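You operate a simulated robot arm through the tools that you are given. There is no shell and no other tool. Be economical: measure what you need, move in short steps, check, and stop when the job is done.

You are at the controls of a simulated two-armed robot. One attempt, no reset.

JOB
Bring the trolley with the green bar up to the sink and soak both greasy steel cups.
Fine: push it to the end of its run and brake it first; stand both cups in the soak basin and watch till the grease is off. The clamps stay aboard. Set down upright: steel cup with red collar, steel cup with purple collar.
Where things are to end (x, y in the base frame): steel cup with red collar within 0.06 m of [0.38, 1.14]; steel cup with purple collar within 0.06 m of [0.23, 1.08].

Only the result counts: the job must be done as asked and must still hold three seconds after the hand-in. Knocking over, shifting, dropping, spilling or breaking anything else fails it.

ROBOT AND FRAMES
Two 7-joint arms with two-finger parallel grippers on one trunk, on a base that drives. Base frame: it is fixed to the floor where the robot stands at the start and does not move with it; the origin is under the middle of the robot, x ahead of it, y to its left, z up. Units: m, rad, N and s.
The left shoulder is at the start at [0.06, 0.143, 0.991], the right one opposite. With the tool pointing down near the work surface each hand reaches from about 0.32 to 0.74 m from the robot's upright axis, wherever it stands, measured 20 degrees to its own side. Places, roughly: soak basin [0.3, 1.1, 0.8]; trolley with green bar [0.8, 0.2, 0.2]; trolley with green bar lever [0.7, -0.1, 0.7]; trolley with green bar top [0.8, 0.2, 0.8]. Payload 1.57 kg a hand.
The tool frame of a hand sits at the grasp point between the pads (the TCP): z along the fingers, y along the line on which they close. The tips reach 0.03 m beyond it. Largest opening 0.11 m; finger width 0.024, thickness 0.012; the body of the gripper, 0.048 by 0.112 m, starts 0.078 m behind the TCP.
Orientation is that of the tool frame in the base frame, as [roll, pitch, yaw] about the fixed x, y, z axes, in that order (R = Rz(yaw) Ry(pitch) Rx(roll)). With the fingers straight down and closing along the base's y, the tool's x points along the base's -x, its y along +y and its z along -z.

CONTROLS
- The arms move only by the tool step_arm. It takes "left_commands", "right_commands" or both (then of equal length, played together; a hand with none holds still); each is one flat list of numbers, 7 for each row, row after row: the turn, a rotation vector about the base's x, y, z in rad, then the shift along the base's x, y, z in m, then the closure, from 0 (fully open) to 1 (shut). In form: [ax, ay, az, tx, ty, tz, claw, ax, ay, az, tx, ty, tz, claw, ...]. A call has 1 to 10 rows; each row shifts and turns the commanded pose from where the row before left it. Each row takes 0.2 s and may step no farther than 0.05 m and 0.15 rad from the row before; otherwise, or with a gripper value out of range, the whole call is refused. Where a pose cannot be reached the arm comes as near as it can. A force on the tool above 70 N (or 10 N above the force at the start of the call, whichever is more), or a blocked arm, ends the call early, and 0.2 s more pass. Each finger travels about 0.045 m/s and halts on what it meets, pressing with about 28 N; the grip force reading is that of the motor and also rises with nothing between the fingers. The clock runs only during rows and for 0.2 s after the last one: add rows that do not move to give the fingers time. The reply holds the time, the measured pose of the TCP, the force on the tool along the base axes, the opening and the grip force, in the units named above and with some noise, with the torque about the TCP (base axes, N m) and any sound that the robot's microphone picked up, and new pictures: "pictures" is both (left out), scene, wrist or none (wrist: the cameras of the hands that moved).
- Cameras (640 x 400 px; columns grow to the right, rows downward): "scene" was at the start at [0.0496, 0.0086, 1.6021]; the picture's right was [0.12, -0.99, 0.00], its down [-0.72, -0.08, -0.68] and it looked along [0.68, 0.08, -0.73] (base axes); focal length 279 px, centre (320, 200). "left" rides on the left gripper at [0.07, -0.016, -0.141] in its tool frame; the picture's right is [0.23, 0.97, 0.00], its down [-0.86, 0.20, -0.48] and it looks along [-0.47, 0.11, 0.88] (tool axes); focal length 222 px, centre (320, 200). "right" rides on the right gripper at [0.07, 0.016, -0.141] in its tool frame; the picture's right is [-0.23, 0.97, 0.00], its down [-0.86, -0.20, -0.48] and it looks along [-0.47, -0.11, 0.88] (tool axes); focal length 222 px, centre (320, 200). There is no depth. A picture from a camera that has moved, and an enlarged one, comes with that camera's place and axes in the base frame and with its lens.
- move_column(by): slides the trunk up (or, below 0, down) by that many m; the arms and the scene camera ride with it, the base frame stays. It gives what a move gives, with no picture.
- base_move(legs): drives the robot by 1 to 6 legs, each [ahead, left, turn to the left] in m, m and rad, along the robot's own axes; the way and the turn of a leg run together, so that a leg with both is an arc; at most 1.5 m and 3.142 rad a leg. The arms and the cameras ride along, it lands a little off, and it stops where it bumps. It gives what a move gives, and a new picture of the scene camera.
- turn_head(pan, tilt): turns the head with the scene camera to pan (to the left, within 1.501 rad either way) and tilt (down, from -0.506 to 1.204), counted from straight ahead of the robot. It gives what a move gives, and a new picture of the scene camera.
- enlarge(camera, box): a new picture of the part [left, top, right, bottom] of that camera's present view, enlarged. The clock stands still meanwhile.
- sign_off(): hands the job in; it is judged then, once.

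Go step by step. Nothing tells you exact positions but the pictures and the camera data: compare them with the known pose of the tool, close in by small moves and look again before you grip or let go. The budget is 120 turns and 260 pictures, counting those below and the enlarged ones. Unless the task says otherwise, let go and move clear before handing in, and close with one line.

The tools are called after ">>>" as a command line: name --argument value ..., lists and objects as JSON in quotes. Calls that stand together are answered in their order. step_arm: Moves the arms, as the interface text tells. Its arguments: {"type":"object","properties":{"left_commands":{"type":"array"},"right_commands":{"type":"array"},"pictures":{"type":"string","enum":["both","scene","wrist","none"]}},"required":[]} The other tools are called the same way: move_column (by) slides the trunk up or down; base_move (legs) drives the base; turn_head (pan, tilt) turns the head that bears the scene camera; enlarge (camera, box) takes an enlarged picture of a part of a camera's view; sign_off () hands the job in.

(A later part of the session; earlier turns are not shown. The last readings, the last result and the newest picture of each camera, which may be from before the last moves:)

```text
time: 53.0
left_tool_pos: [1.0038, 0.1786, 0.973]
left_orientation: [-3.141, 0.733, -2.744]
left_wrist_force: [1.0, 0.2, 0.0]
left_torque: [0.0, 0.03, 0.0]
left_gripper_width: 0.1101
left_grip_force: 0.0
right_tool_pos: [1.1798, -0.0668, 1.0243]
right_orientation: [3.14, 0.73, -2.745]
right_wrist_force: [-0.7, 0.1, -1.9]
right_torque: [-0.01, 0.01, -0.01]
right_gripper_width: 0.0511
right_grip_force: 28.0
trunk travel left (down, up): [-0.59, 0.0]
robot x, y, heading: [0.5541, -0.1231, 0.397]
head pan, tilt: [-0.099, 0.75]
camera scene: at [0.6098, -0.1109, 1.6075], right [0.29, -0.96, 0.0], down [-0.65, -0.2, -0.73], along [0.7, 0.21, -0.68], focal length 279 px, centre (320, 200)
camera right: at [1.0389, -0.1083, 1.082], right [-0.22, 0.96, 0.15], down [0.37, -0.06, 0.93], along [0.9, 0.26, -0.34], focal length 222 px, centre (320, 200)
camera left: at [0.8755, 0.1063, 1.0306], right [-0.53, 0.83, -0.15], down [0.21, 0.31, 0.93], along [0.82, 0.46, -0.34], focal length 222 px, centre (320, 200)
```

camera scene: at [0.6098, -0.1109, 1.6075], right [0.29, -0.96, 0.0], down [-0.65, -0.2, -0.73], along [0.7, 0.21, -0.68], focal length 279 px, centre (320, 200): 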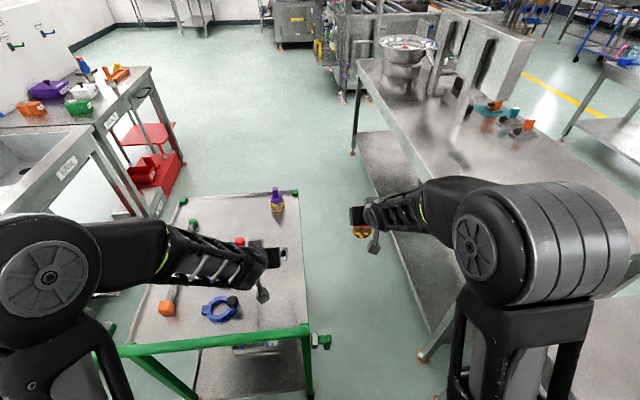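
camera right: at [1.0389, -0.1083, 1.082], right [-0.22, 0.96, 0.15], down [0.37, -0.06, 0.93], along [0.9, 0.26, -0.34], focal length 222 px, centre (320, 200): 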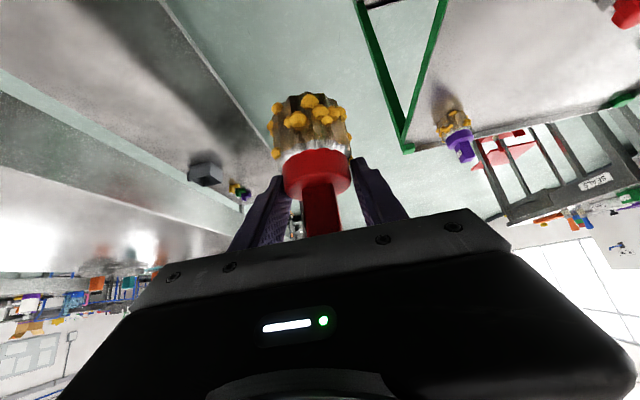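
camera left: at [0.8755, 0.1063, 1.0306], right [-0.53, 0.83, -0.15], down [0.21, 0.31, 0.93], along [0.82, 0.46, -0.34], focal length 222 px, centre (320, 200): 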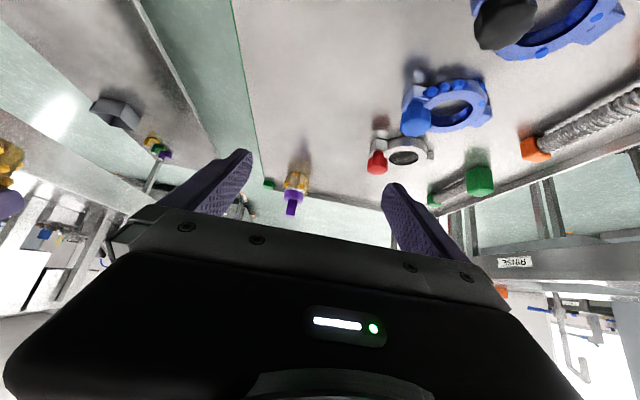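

Purple is confirmed at (1.352, 0.298). I advance the left hand toward it.

>>> step_arm --left_commands '[0, 0, 0, 0.0379, 0.0132, -0.006, 0, 0, 0, 0, 0.0379, 0.0132, -0.006, 0, 0, 0, 0, 0.0379, 0.0132, -0.006, 0, 0, 0, 0, 0.0379, 0.0132, -0.006, 0, 0, 0, 0, 0.0379, 0.0132, -0.006, 0, 0, 0, 0, 0.0379, 0.0132, -0.006, 0, 0, 0, 0, 0.0379, 0.0132, -0.006, 0]'

```text
time: 54.6
left_tool_pos: [1.2701, 0.2726, 0.9304]
left_orientation: [-3.141, 0.737, -2.743]
left_wrist_force: [-0.1, 0.5, -0.5]
left_torque: [-0.02, 0.06, 0.0]
left_gripper_width: 0.1102
left_grip_force: 0.1
right_tool_pos: [1.1798, -0.0658, 1.0228]
right_orientation: [3.141, 0.728, -2.745]
right_wrist_force: [0.6, -0.2, -2.6]
right_torque: [0.03, 0.02, 0.01]
right_gripper_width: 0.0506
right_grip_force: 27.4
trunk travel left (down, up): [-0.59, 0.0]
robot x, y, heading: [0.5531, -0.1237, 0.395]
head pan, tilt: [-0.099, 0.75]
camera scene: at [0.6104, -0.1111, 1.6075], right [0.29, -0.96, 0.0], down [-0.65, -0.2, -0.73], along [0.7, 0.22, -0.68], focal length 279 px, centre (320, 200)
camera left: at [1.1416, 0.2003, 0.9881], right [-0.53, 0.83, -0.15], down [0.21, 0.31, 0.93], along [0.82, 0.46, -0.34], focal length 222 px, centre (320, 200)
```

scene: 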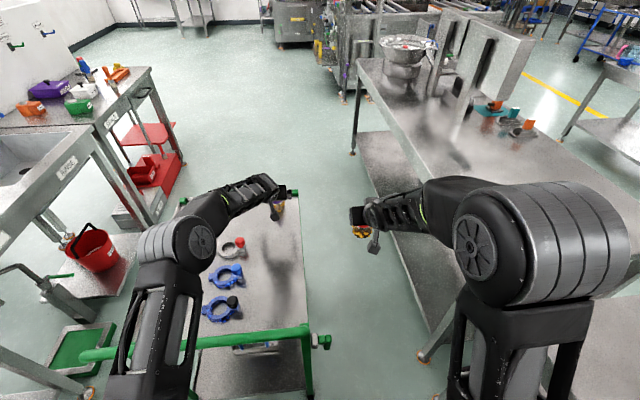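
left: 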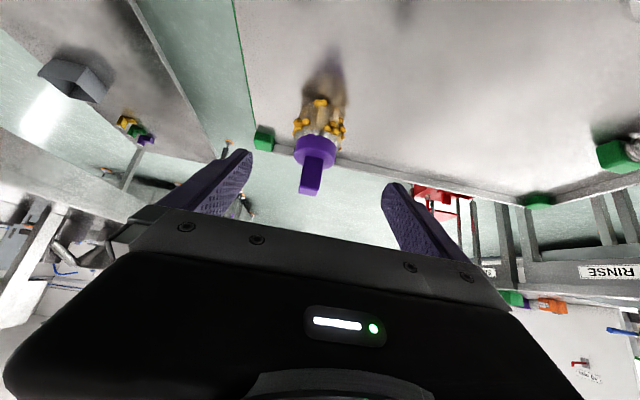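

Lined up; I go in and close on the purple collar.

>>> step_arm --left_commands '[0, 0, 0, 0.0202, 0.0069, -0.017, 0.1, 0, 0, 0, 0.0202, 0.0069, -0.017, 0.2, 0, 0, 0, 0.0202, 0.0069, -0.017, 0.27, 0, 0, 0, 0.0202, 0.0069, -0.017, 0.27]' --pictures "wrist"

>>> step_arm --left_commands '[0, 0, 0, 0, 0, 0, 0.5, 0, 0, 0, 0, 0, 0, 0.7, 0, 0, 0, 0, 0, 0, 0.9, 0, 0, 0, 0, 0, 0, 1]' --pictures "wrist"

```text
time: 55.6
left_tool_pos: [1.3087, 0.292, 0.8745]
left_orientation: [-3.141, 0.736, -2.744]
left_wrist_force: [-0.3, 0.2, 0.7]
left_torque: [-0.04, 0.01, -0.01]
left_gripper_width: 0.0799
left_grip_force: 0.0
left hand out of reach, approached as far as the arm can: row 3, 4
right_tool_pos: [1.1786, -0.0675, 1.0232]
right_orientation: [3.14, 0.728, -2.746]
right_wrist_force: [1.0, -0.3, -2.9]
right_torque: [0.01, 0.0, -0.03]
right_gripper_width: 0.0509
right_grip_force: 28.1
trunk travel left (down, up): [-0.59, 0.0]
robot x, y, heading: [0.5594, -0.1212, 0.395]
head pan, tilt: [-0.099, 0.75]
camera left: at [1.1814, 0.2201, 0.9318], right [-0.53, 0.83, -0.15], down [0.21, 0.3, 0.93], along [0.82, 0.46, -0.34], focal length 222 px, centre (320, 200)
```

left: 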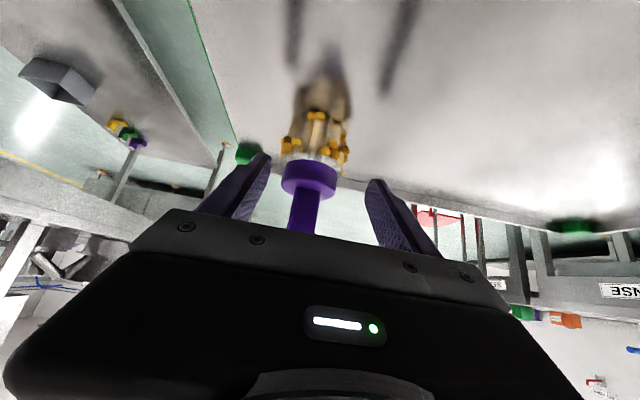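

```text
time: 56.6
left_tool_pos: [1.3093, 0.2926, 0.8752]
left_orientation: [3.141, 0.737, -2.742]
left_wrist_force: [0.8, -0.5, 0.4]
left_torque: [-0.04, -0.01, -0.04]
left_gripper_width: 0.0425
left_grip_force: 26.9
right_tool_pos: [1.179, -0.0675, 1.0235]
right_orientation: [3.14, 0.729, -2.746]
right_wrist_force: [-0.5, 0.3, -3.4]
right_torque: [0.0, 0.0, -0.02]
right_gripper_width: 0.0509
right_grip_force: 27.8
trunk travel left (down, up): [-0.59, 0.0]
robot x, y, heading: [0.5582, -0.1223, 0.395]
head pan, tilt: [-0.099, 0.75]
camera left: at [1.1816, 0.2197, 0.9321], right [-0.53, 0.83, -0.15], down [0.21, 0.3, 0.93], along [0.82, 0.46, -0.34], focal length 222 px, centre (320, 200)
```

left: 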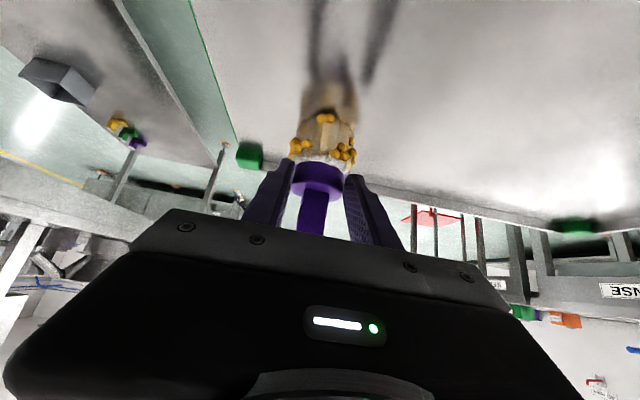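

The hand fell 4 cm short, so the tips only hold the collar's rear edge. I open, back off, and bring the base a little nearer before gripping properly.

>>> step_arm --left_commands '[0, 0, 0, 0, 0, 0, 0.6, 0, 0, 0, 0, 0, 0, 0.3, 0, 0, 0, 0, 0, 0, 0.1, 0, 0, 0, 0, 0, 0, 0, 0, 0, 0, -0.028, -0.011, 0.025, 0, 0, 0, 0, -0.028, -0.011, 0.025, 0]' --pictures "wrist"

>>> base_move --legs '[[0.04, -0.03, 0]]'

>>> step_arm --left_commands '[0, 0, 0, 0, 0, 0, 0]' --pictures "wrist"

```text
time: 58.0
left_tool_pos: [1.2526, 0.2718, 0.9272]
left_orientation: [3.142, 0.738, -2.742]
left_wrist_force: [-0.7, -0.5, -0.5]
left_torque: [-0.02, -0.02, 0.03]
left_gripper_width: 0.1097
left_grip_force: 0.0
right_tool_pos: [1.1775, -0.0661, 1.0255]
right_orientation: [3.14, 0.732, -2.745]
right_wrist_force: [0.4, 0.1, -2.0]
right_torque: [0.0, -0.04, 0.0]
right_gripper_width: 0.0511
right_grip_force: 28.4
trunk travel left (down, up): [-0.59, 0.0]
robot x, y, heading: [0.5531, -0.1233, 0.4]
head pan, tilt: [-0.099, 0.75]
camera left: at [1.1243, 0.1991, 0.9837], right [-0.53, 0.83, -0.15], down [0.21, 0.3, 0.93], along [0.82, 0.46, -0.34], focal length 222 px, centre (320, 200)
```

left: 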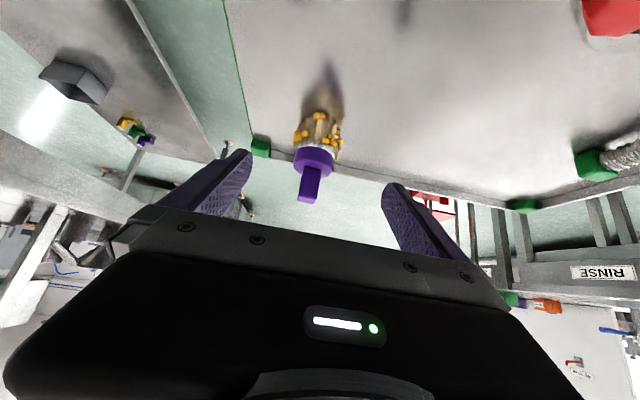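

```text
time: 59.0
left_tool_pos: [1.3028, 0.2587, 0.9253]
left_orientation: [3.141, 0.737, -2.744]
left_wrist_force: [0.4, -0.6, 0.3]
left_torque: [0.02, 0.01, 0.03]
left_gripper_width: 0.1097
left_grip_force: 0.1
right_tool_pos: [1.2305, -0.0791, 1.0226]
right_orientation: [3.139, 0.727, -2.744]
right_wrist_force: [0.6, -0.2, -3.7]
right_torque: [0.0, 0.04, 0.02]
right_gripper_width: 0.0509
right_grip_force: 28.2
trunk travel left (down, up): [-0.59, 0.0]
robot x, y, heading: [0.6019, -0.1362, 0.397]
head pan, tilt: [-0.099, 0.75]
camera scene: at [0.6607, -0.1239, 1.6074], right [0.29, -0.96, 0.0], down [-0.65, -0.2, -0.73], along [0.7, 0.22, -0.68], focal length 279 px, centre (320, 200)
```

scene: 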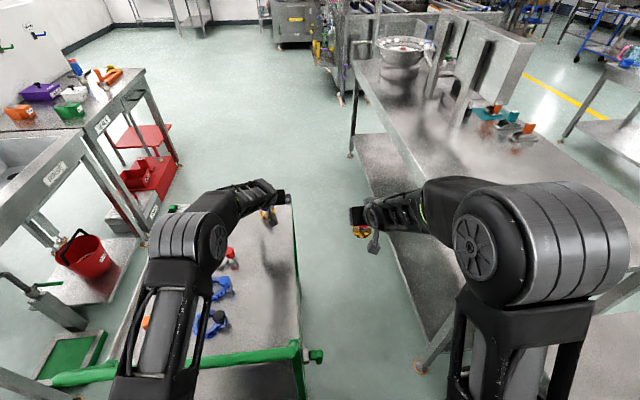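

```text
time: 59.4
left_tool_pos: [1.3016, 0.2594, 0.9247]
left_orientation: [-3.141, 0.737, -2.743]
left_wrist_force: [0.0, -0.6, -0.8]
left_torque: [0.0, -0.01, -0.05]
left_gripper_width: 0.1101
left_grip_force: 0.0
right_tool_pos: [1.2285, -0.0776, 1.0243]
right_orientation: [3.139, 0.728, -2.743]
right_wrist_force: [-0.7, -0.1, -2.0]
right_torque: [0.0, -0.01, -0.03]
right_gripper_width: 0.0507
right_grip_force: 28.1
trunk travel left (down, up): [-0.59, 0.0]
robot x, y, heading: [0.6052, -0.1369, 0.393]
head pan, tilt: [-0.099, 0.75]
camera left: at [1.174, 0.1874, 0.9827], right [-0.53, 0.83, -0.15], down [0.21, 0.3, 0.93], along [0.82, 0.46, -0.34], focal length 222 px, centre (320, 200)
```

left: 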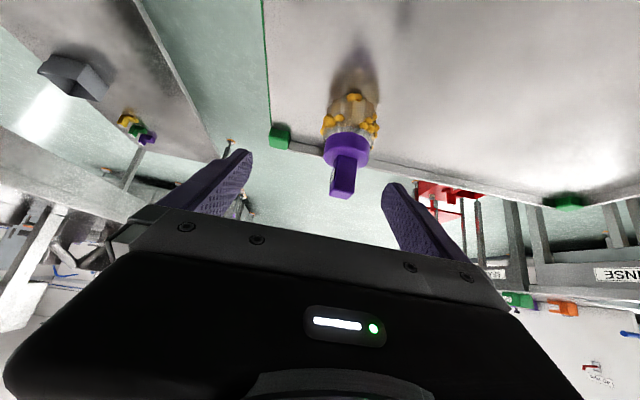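

The base is 5 cm nearer; the cup still stands, axis near (1.343, 0.302). I align sideways, then go in without closing yet.

>>> step_arm --left_commands '[0, 0, 0, -0.009, 0.021, 0, 0, 0, 0, 0, 0.0172, 0.0073, -0.021, 0.1, 0, 0, 0, 0.0172, 0.0073, -0.021, 0.2, 0, 0, 0, 0.0172, 0.0073, -0.021, 0.27]' --pictures "wrist"

```text
time: 60.4
left_tool_pos: [1.3461, 0.3007, 0.8622]
left_orientation: [3.139, 0.736, -2.744]
left_wrist_force: [-0.2, -0.5, 0.2]
left_torque: [-0.03, 0.07, 0.02]
left_gripper_width: 0.0804
left_grip_force: 0.0
right_tool_pos: [1.2285, -0.0784, 1.0236]
right_orientation: [3.141, 0.728, -2.74]
right_wrist_force: [0.7, 0.4, -2.6]
right_torque: [0.04, 0.02, 0.04]
right_gripper_width: 0.051
right_grip_force: 27.6
trunk travel left (down, up): [-0.59, 0.0]
robot x, y, heading: [0.6043, -0.1351, 0.399]
head pan, tilt: [-0.099, 0.75]
camera left: at [1.2174, 0.2294, 0.9194], right [-0.53, 0.83, -0.15], down [0.21, 0.3, 0.93], along [0.82, 0.46, -0.34], focal length 222 px, centre (320, 200)
```

left: 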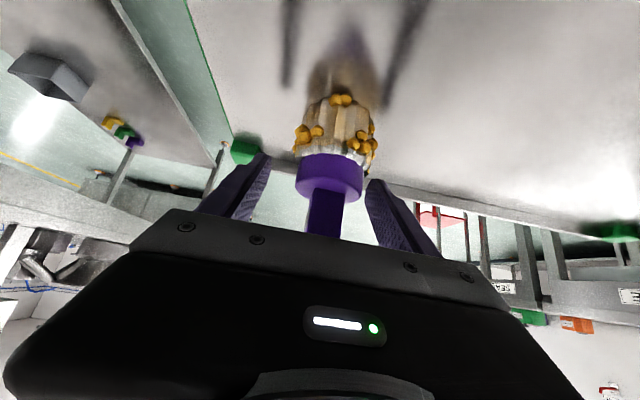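

The view now matches the red cup's grasp. I close.

>>> step_arm --left_commands '[0, 0, 0, 0, 0, 0, 0.5, 0, 0, 0, 0, 0, 0, 0.7, 0, 0, 0, 0, 0, 0, 0.9, 0, 0, 0, 0, 0, 0, 1]' --pictures "wrist"

```text
time: 61.4
left_tool_pos: [1.3445, 0.3019, 0.8623]
left_orientation: [3.141, 0.737, -2.743]
left_wrist_force: [0.0, 0.9, -0.2]
left_torque: [-0.02, 0.03, 0.0]
left_gripper_width: 0.0509
left_grip_force: 27.9
right_tool_pos: [1.2289, -0.0788, 1.0235]
right_orientation: [3.14, 0.729, -2.743]
right_wrist_force: [0.4, -0.5, -2.6]
right_torque: [-0.01, -0.01, -0.01]
right_gripper_width: 0.0508
right_grip_force: 27.2
trunk travel left (down, up): [-0.59, 0.0]
robot x, y, heading: [0.6015, -0.1346, 0.396]
head pan, tilt: [-0.099, 0.75]
camera left: at [1.2166, 0.2291, 0.9198], right [-0.53, 0.83, -0.15], down [0.21, 0.3, 0.93], along [0.82, 0.46, -0.34], focal length 222 px, centre (320, 200)
```

left: 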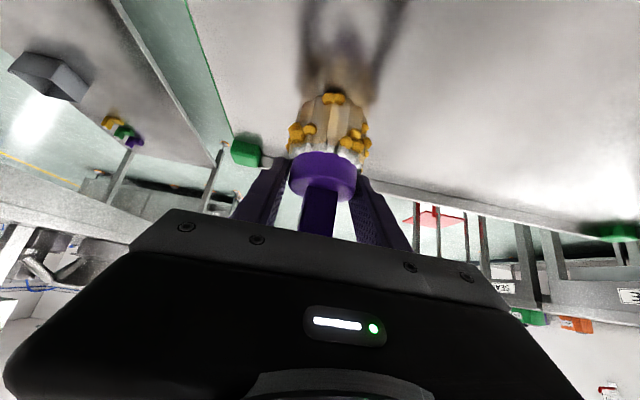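

Full collar grip (0.051). I lift and draw it back.

>>> step_arm --left_commands '[0, 0, 0, 0, 0, 0.02, 1, 0, 0, 0, 0, 0, 0.03, 1, 0, 0, 0, 0, 0, 0.04, 1, 0, 0, 0, -0.01, -0.004, 0.04, 1, 0, 0, 0, -0.034, -0.0144, 0.02, 1, 0, 0, 0, -0.034, -0.0144, 0.01, 1, 0, 0, 0, -0.037, -0.0156, 0, 1, 0, 0, 0, -0.037, -0.0156, 0, 1, 0, 0, 0, -0.037, -0.0156, 0, 1, 0, 0, 0, -0.03, -0.013, 0, 1]' --pictures "both"

```text
time: 63.6
left_tool_pos: [1.1247, 0.2094, 1.0203]
left_orientation: [3.142, 0.735, -2.743]
left_wrist_force: [0.0, 0.0, -3.4]
left_torque: [-0.02, 0.0, 0.01]
left_gripper_width: 0.0508
left_grip_force: 28.0
right_tool_pos: [1.2278, -0.0799, 1.0241]
right_orientation: [3.14, 0.729, -2.743]
right_wrist_force: [-0.5, -0.1, -3.1]
right_torque: [0.03, 0.0, 0.0]
right_gripper_width: 0.051
right_grip_force: 28.0
trunk travel left (down, up): [-0.59, 0.0]
robot x, y, heading: [0.607, -0.1296, 0.398]
head pan, tilt: [-0.099, 0.75]
camera scene: at [0.6576, -0.1238, 1.6075], right [0.29, -0.96, 0.0], down [-0.65, -0.2, -0.73], along [0.7, 0.22, -0.68], focal length 279 px, centre (320, 200)
camera left: at [0.9963, 0.1375, 1.0782], right [-0.53, 0.83, -0.15], down [0.21, 0.3, 0.93], along [0.82, 0.46, -0.34], focal length 222 px, centre (320, 200)
```

scene: 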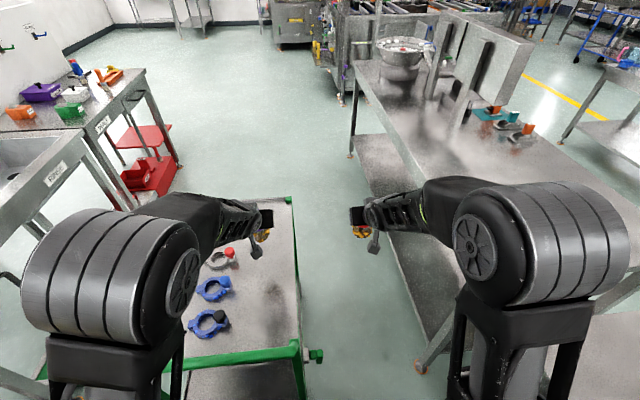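
left: 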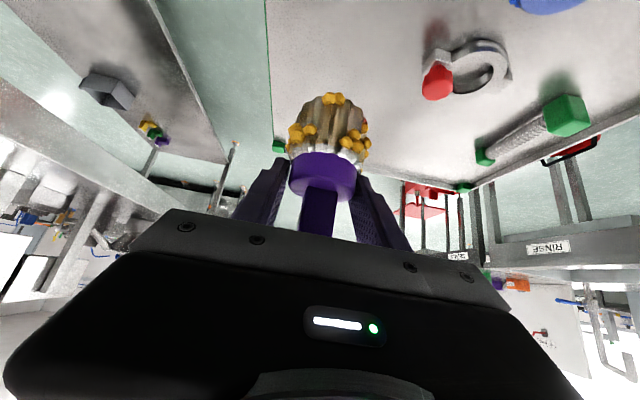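

Both cups are held. I raise them to clear the bar, back away from the trolley, move left and turn to face the soak basin.

>>> step_arm --left_commands '[0, 0, 0, -0.01, -0.004, 0.04, 1, 0, 0, 0, -0.01, -0.004, 0.04, 1, 0, 0, 0, 0, 0, 0.02, 1]' --right_commands '[0, 0, 0, -0.01, -0.004, 0.04, 1, 0, 0, 0, -0.01, -0.004, 0.04, 1, 0, 0, 0, 0, 0, 0.02, 1]' --pictures "none"

>>> base_move --legs '[[-0.3, 0, 0], [0, 0.45, 0]]'

```text
time: 64.4
left_tool_pos: [1.1045, 0.2003, 1.121]
left_orientation: [-3.142, 0.736, -2.744]
left_wrist_force: [-0.7, 0.1, -3.6]
left_torque: [0.0, 0.0, 0.03]
left_gripper_width: 0.0511
left_grip_force: 28.0
right_tool_pos: [1.2069, -0.0871, 1.124]
right_orientation: [3.14, 0.73, -2.744]
right_wrist_force: [0.2, -1.1, -3.0]
right_torque: [-0.01, 0.02, 0.03]
right_gripper_width: 0.051
right_grip_force: 28.3
trunk travel left (down, up): [-0.59, 0.0]
robot x, y, heading: [0.6065, -0.1366, 0.394]
head pan, tilt: [-0.099, 0.75]
```

```text
time: 68.7
left_tool_pos: [0.6609, 0.4916, 1.1217]
left_orientation: [3.14, 0.738, -2.758]
left_wrist_force: [0.4, 1.4, -3.4]
left_torque: [-0.03, -0.04, 0.0]
left_gripper_width: 0.051
left_grip_force: 27.8
right_tool_pos: [0.7594, 0.2037, 1.1235]
right_orientation: [3.141, 0.729, -2.758]
right_wrist_force: [0.2, 0.3, -3.2]
right_torque: [-0.02, -0.01, 0.01]
right_gripper_width: 0.0509
right_grip_force: 27.9
trunk travel left (down, up): [-0.59, 0.0]
robot x, y, heading: [0.1563, 0.1656, 0.385]
head pan, tilt: [-0.099, 0.75]
camera scene: at [0.2097, 0.175, 1.6075], right [0.28, -0.96, 0.0], down [-0.65, -0.19, -0.73], along [0.7, 0.21, -0.68], focal length 279 px, centre (320, 200)
```

scene: 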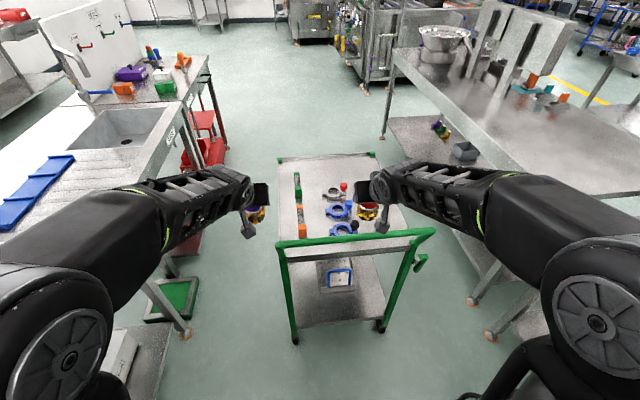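

All clear. I turn to face the basin.

>>> enlarge --camera "scene" --box '[380, 220, 460, 300]'

>>> base_move --legs '[[0, 0, 1.21]]'

>>> turn_head --pan 0.0 --tilt 0.85

```text
5.00 times, centred on (420, 260) of scene
camera zoom: at [0.2097, 0.175, 1.6075], right [0.28, -0.96, 0.0], down [-0.65, -0.19, -0.73], along [0.7, 0.21, -0.68], focal length 1394 px, centre (-180, -100)
```

zoom: 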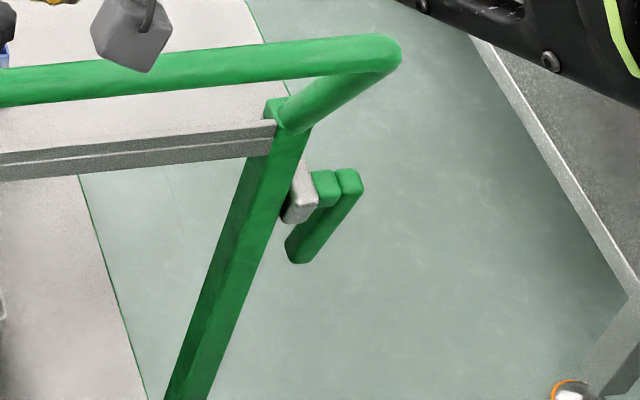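

```text
time: 72.2
left_tool_pos: [0.0215, 0.7499, 1.1207]
left_orientation: [-3.14, 0.739, -1.537]
left_wrist_force: [0.5, 0.2, -2.4]
left_torque: [-0.01, 0.0, 0.0]
left_gripper_width: 0.0509
left_grip_force: 27.9
right_tool_pos: [0.325, 0.7422, 1.123]
right_orientation: [3.14, 0.729, -1.536]
right_wrist_force: [-0.5, -0.3, -3.2]
right_torque: [0.0, 0.01, -0.03]
right_gripper_width: 0.0509
right_grip_force: 28.8
trunk travel left (down, up): [-0.59, 0.0]
robot x, y, heading: [0.1594, 0.1609, 1.607]
head pan, tilt: [-0.099, 0.75]
camera scene: at [0.164, 0.2153, 1.6075], right [1.0, -0.06, 0.0], down [-0.04, -0.68, -0.73], along [0.05, 0.73, -0.68], focal length 279 px, centre (320, 200)
```

scene: 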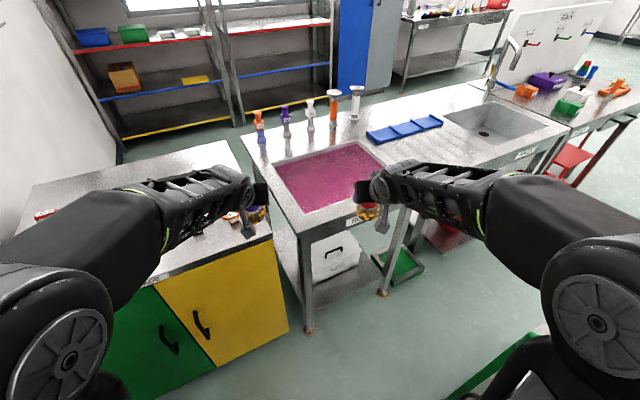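

```text
time: 72.8
left_tool_pos: [0.0214, 0.749, 1.1199]
left_orientation: [3.141, 0.737, -1.536]
left_wrist_force: [-0.3, -0.8, -2.5]
left_torque: [0.01, 0.0, -0.03]
left_gripper_width: 0.0509
left_grip_force: 28.1
right_tool_pos: [0.3256, 0.7411, 1.1232]
right_orientation: [3.141, 0.73, -1.537]
right_wrist_force: [0.3, -0.5, -2.7]
right_torque: [0.04, 0.01, 0.01]
right_gripper_width: 0.0509
right_grip_force: 28.3
trunk travel left (down, up): [-0.59, 0.0]
robot x, y, heading: [0.1581, 0.1651, 1.61]
head pan, tilt: [0.0, 0.85]
camera scene: at [0.1561, 0.2107, 1.5995], right [1.0, 0.04, 0.0], down [0.03, -0.75, -0.66], along [-0.02, 0.66, -0.75], focal length 279 px, centre (320, 200)
```

scene: 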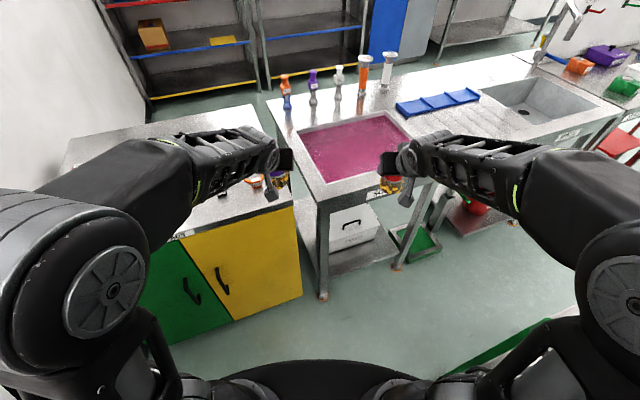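

The brake lever is clearly parallel to the post. Now I drive closer to the basin in two legs and look with the wrist cameras.

>>> base_move --legs '[[0.0, -0.172, 0], [0.22, 0, 0]]'

>>> step_arm --left_commands '[0, 0, 0, 0, 0, 0, 1]' --right_commands '[0, 0, 0, 0, 0, 0, 1]' --pictures "wrist"

```text
time: 75.6
left_tool_pos: [0.185, 0.9781, 1.1198]
left_orientation: [3.141, 0.735, -1.534]
left_wrist_force: [1.2, 0.6, -2.3]
left_torque: [0.0, 0.0, 0.0]
left_gripper_width: 0.0507
left_grip_force: 28.3
right_tool_pos: [0.4897, 0.9717, 1.1223]
right_orientation: [3.14, 0.727, -1.535]
right_wrist_force: [1.2, -0.1, -3.1]
right_torque: [0.05, 0.02, 0.01]
right_gripper_width: 0.0507
right_grip_force: 27.8
trunk travel left (down, up): [-0.59, 0.0]
robot x, y, heading: [0.327, 0.3888, 1.609]
head pan, tilt: [0.0, 0.85]
camera scene: at [0.3212, 0.4403, 1.5994], right [1.0, 0.04, 0.0], down [0.03, -0.75, -0.66], along [-0.02, 0.66, -0.75], focal length 279 px, centre (320, 200)
```

scene: 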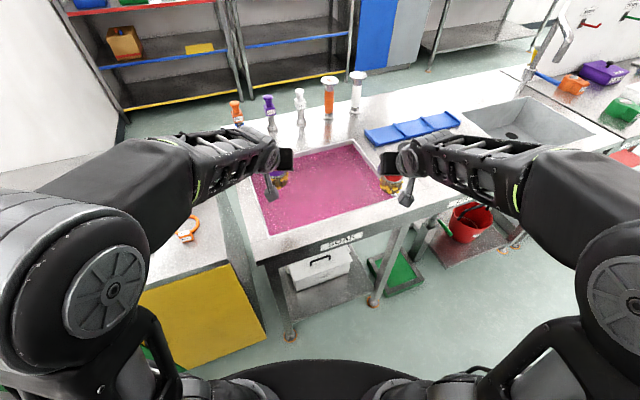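

```text
time: 76.0
left_tool_pos: [0.185, 0.9769, 1.1207]
left_orientation: [3.142, 0.737, -1.533]
left_wrist_force: [0.0, 0.0, -2.8]
left_torque: [-0.01, -0.01, 0.03]
left_gripper_width: 0.0509
left_grip_force: 27.6
right_tool_pos: [0.4886, 0.9687, 1.1209]
right_orientation: [3.141, 0.728, -1.536]
right_wrist_force: [0.1, 0.8, -2.8]
right_torque: [-0.01, -0.01, 0.01]
right_gripper_width: 0.0508
right_grip_force: 28.0
trunk travel left (down, up): [-0.59, 0.0]
robot x, y, heading: [0.3228, 0.3935, 1.608]
head pan, tilt: [0.0, 0.85]
camera right: at [0.4794, 0.8237, 1.1814], right [-0.98, 0.13, 0.15], down [0.19, 0.33, 0.93], along [0.07, 0.94, -0.35], focal length 222 px, centre (320, 200)
camera left: at [0.2079, 0.8313, 1.1777], right [-0.97, -0.2, -0.15], down [-0.21, 0.31, 0.93], along [-0.14, 0.93, -0.34], focal length 222 px, centre (320, 200)
```

right: 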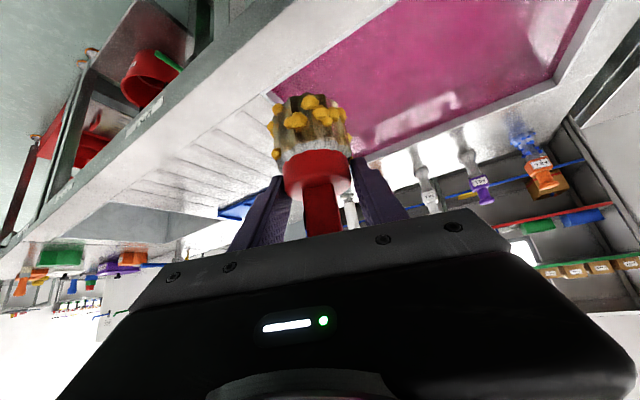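
left: 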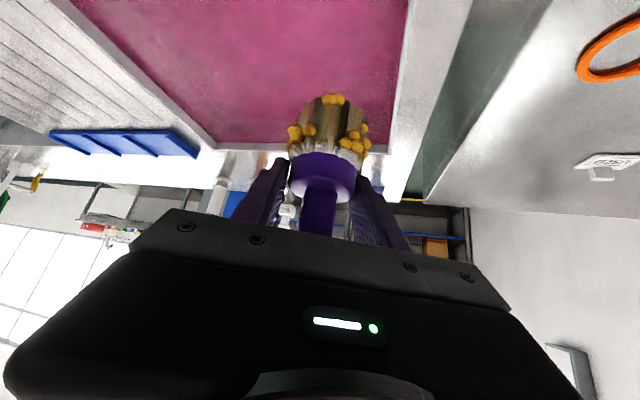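

The basin's near edge lies about 0.14 m in front of the target spots, tight for the tilted hand's camera, so I will set the cups slightly toward the back within tolerance. I drive 0.1 m closer and bring the red cup above its place.

>>> base_move --legs '[[0.09, 0, 0]]'

>>> step_arm --right_commands '[0, 0, 0, -0.03, 0.027, 0, 1, 0, 0, 0, -0.03, 0.027, 0, 1, 0, 0, 0, -0.03, 0.027, -0.01, 1, 0, 0, 0, -0.028, 0.027, -0.02, 1, 0, 0, 0, 0, 0, -0.03, 1]' --pictures "both"

```text
time: 77.1
left_tool_pos: [0.1817, 1.0665, 1.1199]
left_orientation: [-3.141, 0.736, -1.533]
left_wrist_force: [0.5, -0.4, -3.0]
left_torque: [-0.04, 0.01, -0.02]
left_gripper_width: 0.0509
left_grip_force: 27.8
right_tool_pos: [0.4866, 1.0586, 1.1221]
right_orientation: [3.14, 0.727, -1.534]
right_wrist_force: [0.0, 0.5, -3.4]
right_torque: [0.0, 0.01, 0.0]
right_gripper_width: 0.0508
right_grip_force: 28.0
trunk travel left (down, up): [-0.59, 0.0]
robot x, y, heading: [0.3208, 0.4772, 1.609]
head pan, tilt: [0.0, 0.85]
camera scene: at [0.3179, 0.5286, 1.5994], right [1.0, 0.04, 0.0], down [0.03, -0.75, -0.66], along [-0.02, 0.66, -0.75], focal length 279 px, centre (320, 200)
```

scene: 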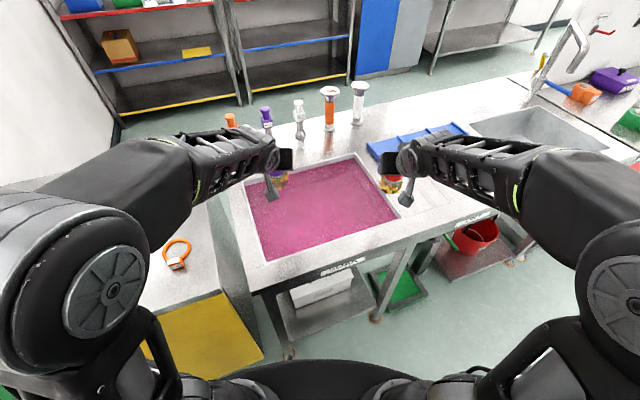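

```text
time: 78.3
left_tool_pos: [0.1818, 1.0655, 1.1202]
left_orientation: [-3.141, 0.737, -1.534]
left_wrist_force: [0.9, -0.1, -2.3]
left_torque: [0.01, 0.05, 0.0]
left_gripper_width: 0.0508
left_grip_force: 28.2
right_tool_pos: [0.3703, 1.1665, 1.0644]
right_orientation: [3.138, 0.728, -1.536]
right_wrist_force: [-0.1, 0.6, -2.6]
right_torque: [0.01, 0.01, 0.03]
right_gripper_width: 0.051
right_grip_force: 27.9
trunk travel left (down, up): [-0.59, 0.0]
robot x, y, heading: [0.3179, 0.4769, 1.607]
head pan, tilt: [0.0, 0.85]
camera scene: at [0.3182, 0.5268, 1.5995], right [1.0, 0.04, 0.0], down [0.03, -0.75, -0.66], along [-0.02, 0.66, -0.75], focal length 279 px, centre (320, 200)
camera right: at [0.3599, 1.0193, 1.1229], right [-0.98, 0.13, 0.15], down [0.19, 0.33, 0.93], along [0.07, 0.94, -0.35], focal length 222 px, centre (320, 200)
```

scene: 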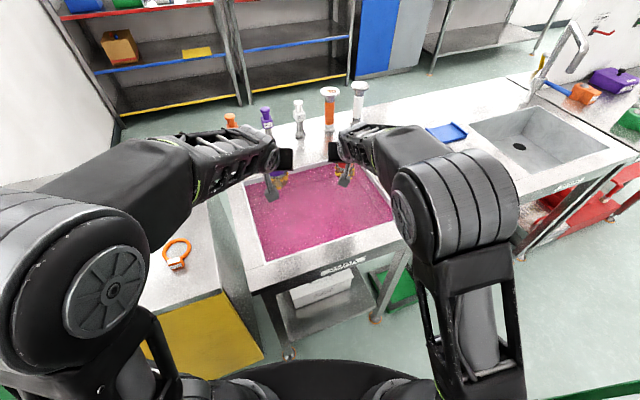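
right: 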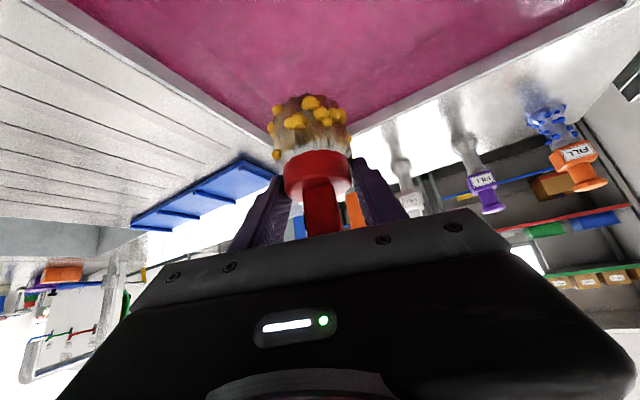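

The red cup is above its place, (0.370, 1.167), and the hand's camera is 4 cm inside the near edge. I lower it step by step.

>>> step_arm --right_commands '[0, 0, 0, 0, 0, -0.03, 1, 0, 0, 0, 0, 0, -0.03, 1, 0, 0, 0, 0, 0, -0.03, 1, 0, 0, 0, 0, 0, -0.03, 1]' --pictures "both"

>>> enlarge --camera "scene" --box '[230, 120, 430, 270]'

```text
time: 79.3
left_tool_pos: [0.181, 1.0652, 1.121]
left_orientation: [-3.141, 0.734, -1.534]
left_wrist_force: [-0.5, 0.9, -2.7]
left_torque: [0.01, 0.04, 0.03]
left_gripper_width: 0.0509
left_grip_force: 28.2
right_tool_pos: [0.3692, 1.166, 0.9434]
right_orientation: [3.138, 0.73, -1.537]
right_wrist_force: [-0.5, -0.1, -3.1]
right_torque: [0.01, 0.0, 0.01]
right_gripper_width: 0.0506
right_grip_force: 27.7
trunk travel left (down, up): [-0.59, 0.0]
robot x, y, heading: [0.3159, 0.4792, 1.606]
head pan, tilt: [0.0, 0.85]
camera scene: at [0.3178, 0.5274, 1.5995], right [1.0, 0.04, 0.0], down [0.03, -0.75, -0.66], along [-0.02, 0.66, -0.75], focal length 279 px, centre (320, 200)
camera right: at [0.3593, 1.0199, 1.0018], right [-0.98, 0.13, 0.15], down [0.19, 0.33, 0.93], along [0.07, 0.94, -0.34], focal length 222 px, centre (320, 200)
```

scene: 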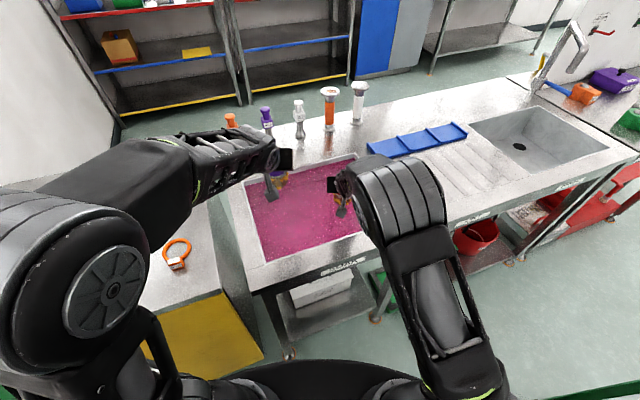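
right: 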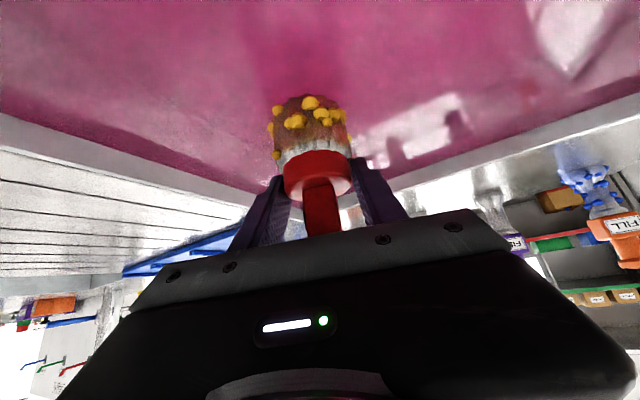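

```text
2.67 times, centred on (330, 195) of scene
camera zoom: at [0.3178, 0.5274, 1.5995], right [1.0, 0.04, 0.0], down [0.03, -0.75, -0.66], along [-0.02, 0.66, -0.75], focal length 744 px, centre (293, 213)
```

zoom: 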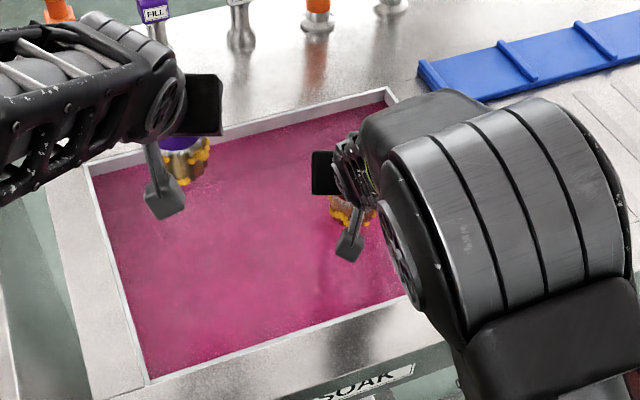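

Clear so far; there is room between the hand's camera and the near rim. I lower slowly to feel the floor.

>>> step_arm --right_commands '[0, 0, 0, 0, 0, -0.015, 1, 0, 0, 0, 0, 0, -0.015, 1, 0, 0, 0, 0, 0, -0.01, 1, 0, 0, 0, 0, 0, -0.01, 1]' --pictures "both"

```text
time: 80.3
left_tool_pos: [0.1828, 1.065, 1.1209]
left_orientation: [-3.141, 0.736, -1.535]
left_wrist_force: [-0.2, -0.3, -3.5]
left_torque: [-0.03, -0.01, 0.0]
left_gripper_width: 0.0509
left_grip_force: 27.8
right_tool_pos: [0.3686, 1.1659, 0.8933]
right_orientation: [3.14, 0.73, -1.534]
right_wrist_force: [-0.5, -0.2, -2.8]
right_torque: [-0.01, 0.01, -0.01]
right_gripper_width: 0.0509
right_grip_force: 27.7
trunk travel left (down, up): [-0.59, 0.0]
robot x, y, heading: [0.3172, 0.4806, 1.606]
head pan, tilt: [0.0, 0.85]
camera scene: at [0.3178, 0.5271, 1.5995], right [1.0, 0.04, 0.0], down [0.03, -0.75, -0.66], along [-0.02, 0.66, -0.75], focal length 279 px, centre (320, 200)
camera right: at [0.3581, 1.0194, 0.9518], right [-0.98, 0.13, 0.15], down [0.19, 0.33, 0.93], along [0.07, 0.94, -0.34], focal length 222 px, centre (320, 200)
```

scene: 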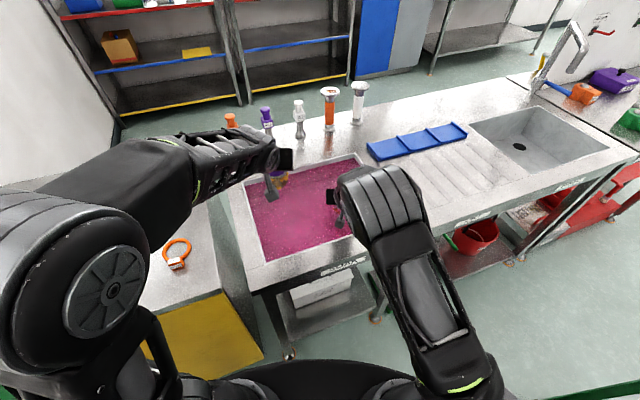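
right: 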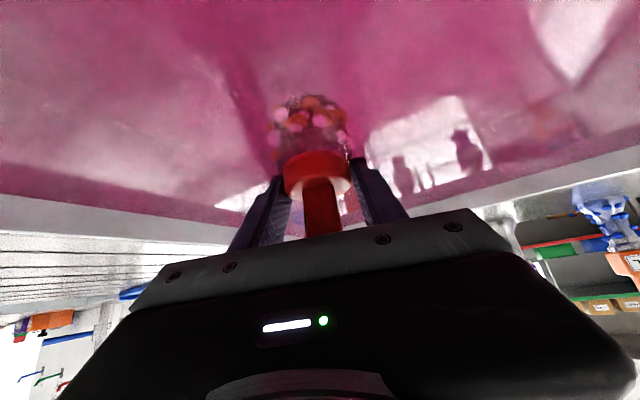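

The cup's body is in the liquid. I go on down in small steps.

>>> step_arm --right_commands '[0, 0, 0, 0, 0, -0.008, 1, 0, 0, 0, 0, 0, -0.008, 1, 0, 0, 0, 0, 0, -0.006, 1, 0, 0, 0, 0, 0, -0.006, 1]' --pictures "wrist"

```text
time: 81.3
left_tool_pos: [0.183, 1.0649, 1.1207]
left_orientation: [3.141, 0.737, -1.531]
left_wrist_force: [-0.6, 0.0, -2.8]
left_torque: [0.0, -0.01, 0.0]
left_gripper_width: 0.0513
left_grip_force: 27.9
right_tool_pos: [0.3685, 1.1659, 0.8653]
right_orientation: [3.14, 0.728, -1.536]
right_wrist_force: [-0.1, 0.0, -2.7]
right_torque: [0.0, 0.05, 0.01]
right_gripper_width: 0.051
right_grip_force: 28.1
trunk travel left (down, up): [-0.59, 0.0]
robot x, y, heading: [0.3183, 0.4753, 1.607]
head pan, tilt: [0.0, 0.85]
camera right: at [0.3581, 1.02, 0.9239], right [-0.98, 0.13, 0.15], down [0.19, 0.33, 0.93], along [0.07, 0.94, -0.35], focal length 222 px, centre (320, 200)
```

right: 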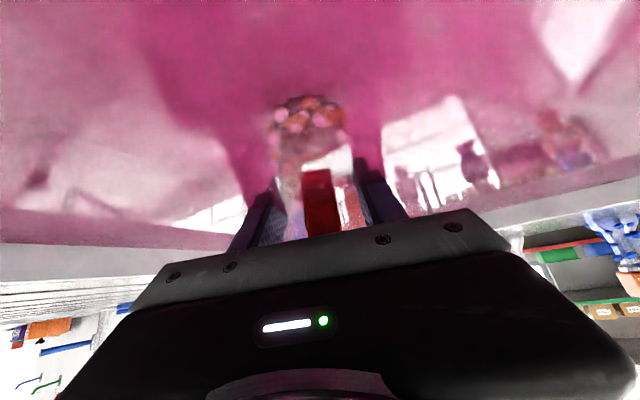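

No contact yet; I continue.

>>> step_arm --right_commands '[0, 0, 0, 0, 0, -0.005, 1, 0, 0, 0, 0, 0, -0.005, 1, 0, 0, 0, 0, 0, -0.005, 1, 0, 0, 0, 0, 0, -0.005, 1]' --pictures "wrist"

```text
time: 82.3
left_tool_pos: [0.1819, 1.062, 1.1234]
left_orientation: [-3.14, 0.739, -1.533]
left_wrist_force: [-0.2, 0.0, -2.7]
left_torque: [0.01, -0.02, -0.01]
left_gripper_width: 0.0508
left_grip_force: 28.2
right_tool_pos: [0.3677, 1.1667, 0.8499]
right_orientation: [3.136, 0.737, -1.535]
right_wrist_force: [1.7, 1.7, 31.1]
right_torque: [-0.17, -0.16, 0.01]
right_gripper_width: 0.0513
right_grip_force: 28.2
trunk travel left (down, up): [-0.59, 0.0]
robot x, y, heading: [0.3205, 0.4805, 1.611]
head pan, tilt: [0.0, 0.85]
camera right: at [0.3575, 1.02, 0.9068], right [-0.98, 0.13, 0.16], down [0.19, 0.32, 0.93], along [0.07, 0.94, -0.34], focal length 222 px, centre (320, 200)
```

right: 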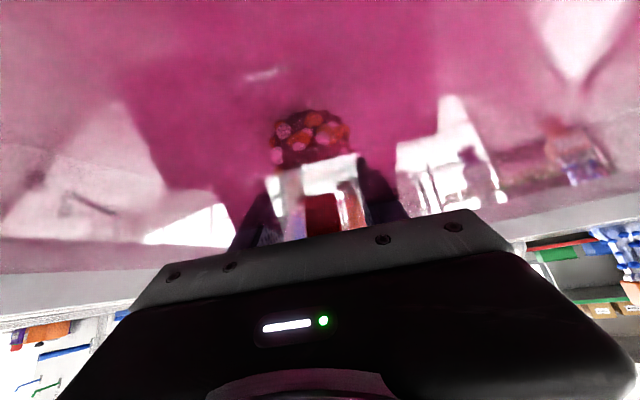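

Force straight through the TCP with almost no torque: the cup stands on the basin floor. I relieve the load and open slowly.

>>> step_arm --right_commands '[0, 0, 0, 0, 0, 0.004, 1, 0, 0, 0, 0, 0, 0, 0.7, 0, 0, 0, 0, 0, 0, 0.5, 0, 0, 0, 0, 0, 0, 0.3, 0, 0, 0, 0, 0, 0, 0.1, 0, 0, 0, 0, 0, 0, 0, 0, 0, 0, 0, 0, 0, 0]' --pictures "wrist"

```text
time: 83.9
left_tool_pos: [0.1815, 1.0644, 1.1201]
left_orientation: [3.14, 0.737, -1.534]
left_wrist_force: [0.6, -0.4, -3.4]
left_torque: [0.02, 0.0, -0.03]
left_gripper_width: 0.0509
left_grip_force: 27.7
right_tool_pos: [0.3683, 1.1645, 0.8478]
right_orientation: [3.141, 0.73, -1.535]
right_wrist_force: [-3.6, -1.9, 7.2]
right_torque: [-1.31, -0.1, -0.52]
right_gripper_width: 0.1101
right_grip_force: 0.1
trunk travel left (down, up): [-0.59, 0.0]
robot x, y, heading: [0.3177, 0.4754, 1.606]
head pan, tilt: [0.0, 0.85]
camera right: at [0.3578, 1.019, 0.9069], right [-0.98, 0.13, 0.15], down [0.19, 0.33, 0.93], along [0.07, 0.94, -0.35], focal length 222 px, centre (320, 200)
```

right: 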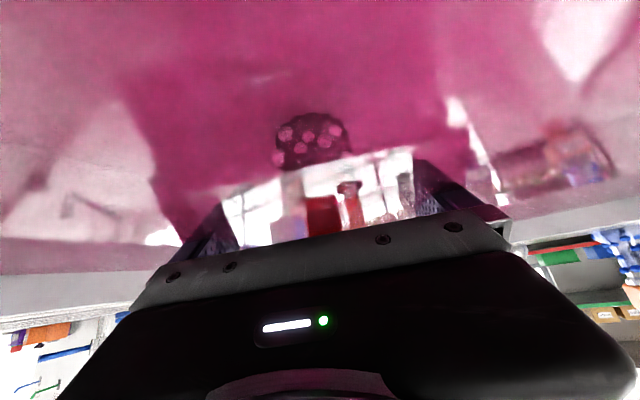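

Released; a light touch behind the hand (probably on the rim) shows. I go straight up.

>>> step_arm --right_commands '[0, 0, 0, 0, 0, 0.015, 0, 0, 0, 0, 0, 0, 0.02, 0, 0, 0, 0, 0, 0, 0.03, 0, 0, 0, 0, 0, 0, 0.03, 0, 0, 0, 0, 0, 0, 0.04, 0]' --pictures "both"

```text
time: 85.1
left_tool_pos: [0.1822, 1.0638, 1.1207]
left_orientation: [-3.141, 0.739, -1.535]
left_wrist_force: [0.3, 0.1, -3.0]
left_torque: [0.03, -0.02, 0.01]
left_gripper_width: 0.0507
left_grip_force: 28.4
right_tool_pos: [0.3685, 1.1664, 0.9852]
right_orientation: [3.139, 0.731, -1.536]
right_wrist_force: [-0.1, 0.2, -0.6]
right_torque: [-0.01, 0.01, -0.02]
right_gripper_width: 0.1101
right_grip_force: 0.0
trunk travel left (down, up): [-0.59, 0.0]
robot x, y, heading: [0.3201, 0.4809, 1.603]
head pan, tilt: [0.0, 0.85]
camera scene: at [0.3179, 0.5257, 1.5995], right [1.0, 0.04, 0.0], down [0.03, -0.75, -0.66], along [-0.02, 0.66, -0.75], focal length 279 px, centre (320, 200)
camera right: at [0.3583, 1.0197, 1.0434], right [-0.98, 0.13, 0.15], down [0.19, 0.33, 0.93], along [0.07, 0.94, -0.34], focal length 222 px, centre (320, 200)
```

scene: 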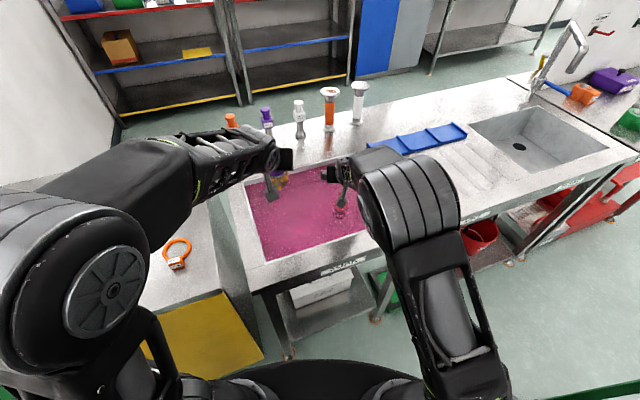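
right: 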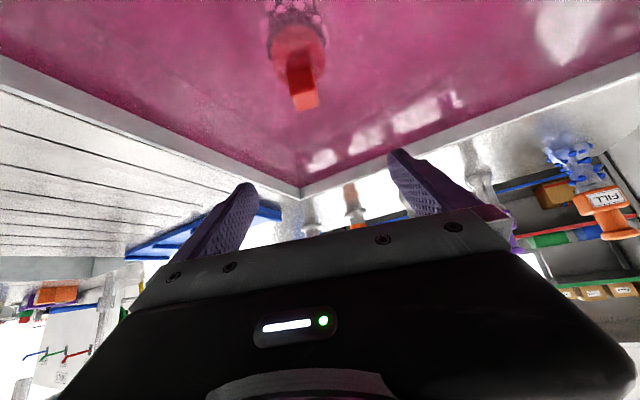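

The red cup stands upright in the basin. I take the right hand clear and bring the purple cup above its place.

>>> step_arm --right_commands '[0, 0, 0, 0, 0, 0.04, 0, 0, 0, 0, 0.01, 0, 0.04, 0, 0, 0, 0, 0.03, -0.027, 0.03, 0, 0, 0, 0, 0.035, -0.03, 0, 0, 0, 0, 0, 0.035, -0.03, 0, 0, 0, 0, 0, 0.02, -0.03, 0, 0]' --left_commands '[0, 0, 0, 0, 0, 0, 1, 0, 0, 0, 0, 0, 0, 1, 0, 0, 0, 0, 0, 0, 1, 0, 0, 0, 0.017, 0.024, -0.02, 1, 0, 0, 0, 0.017, 0.024, -0.03, 1, 0, 0, 0, 0, 0, -0.03, 1]' --pictures "both"

```text
refused: row 3 steps farther than a row can; nothing moved
```

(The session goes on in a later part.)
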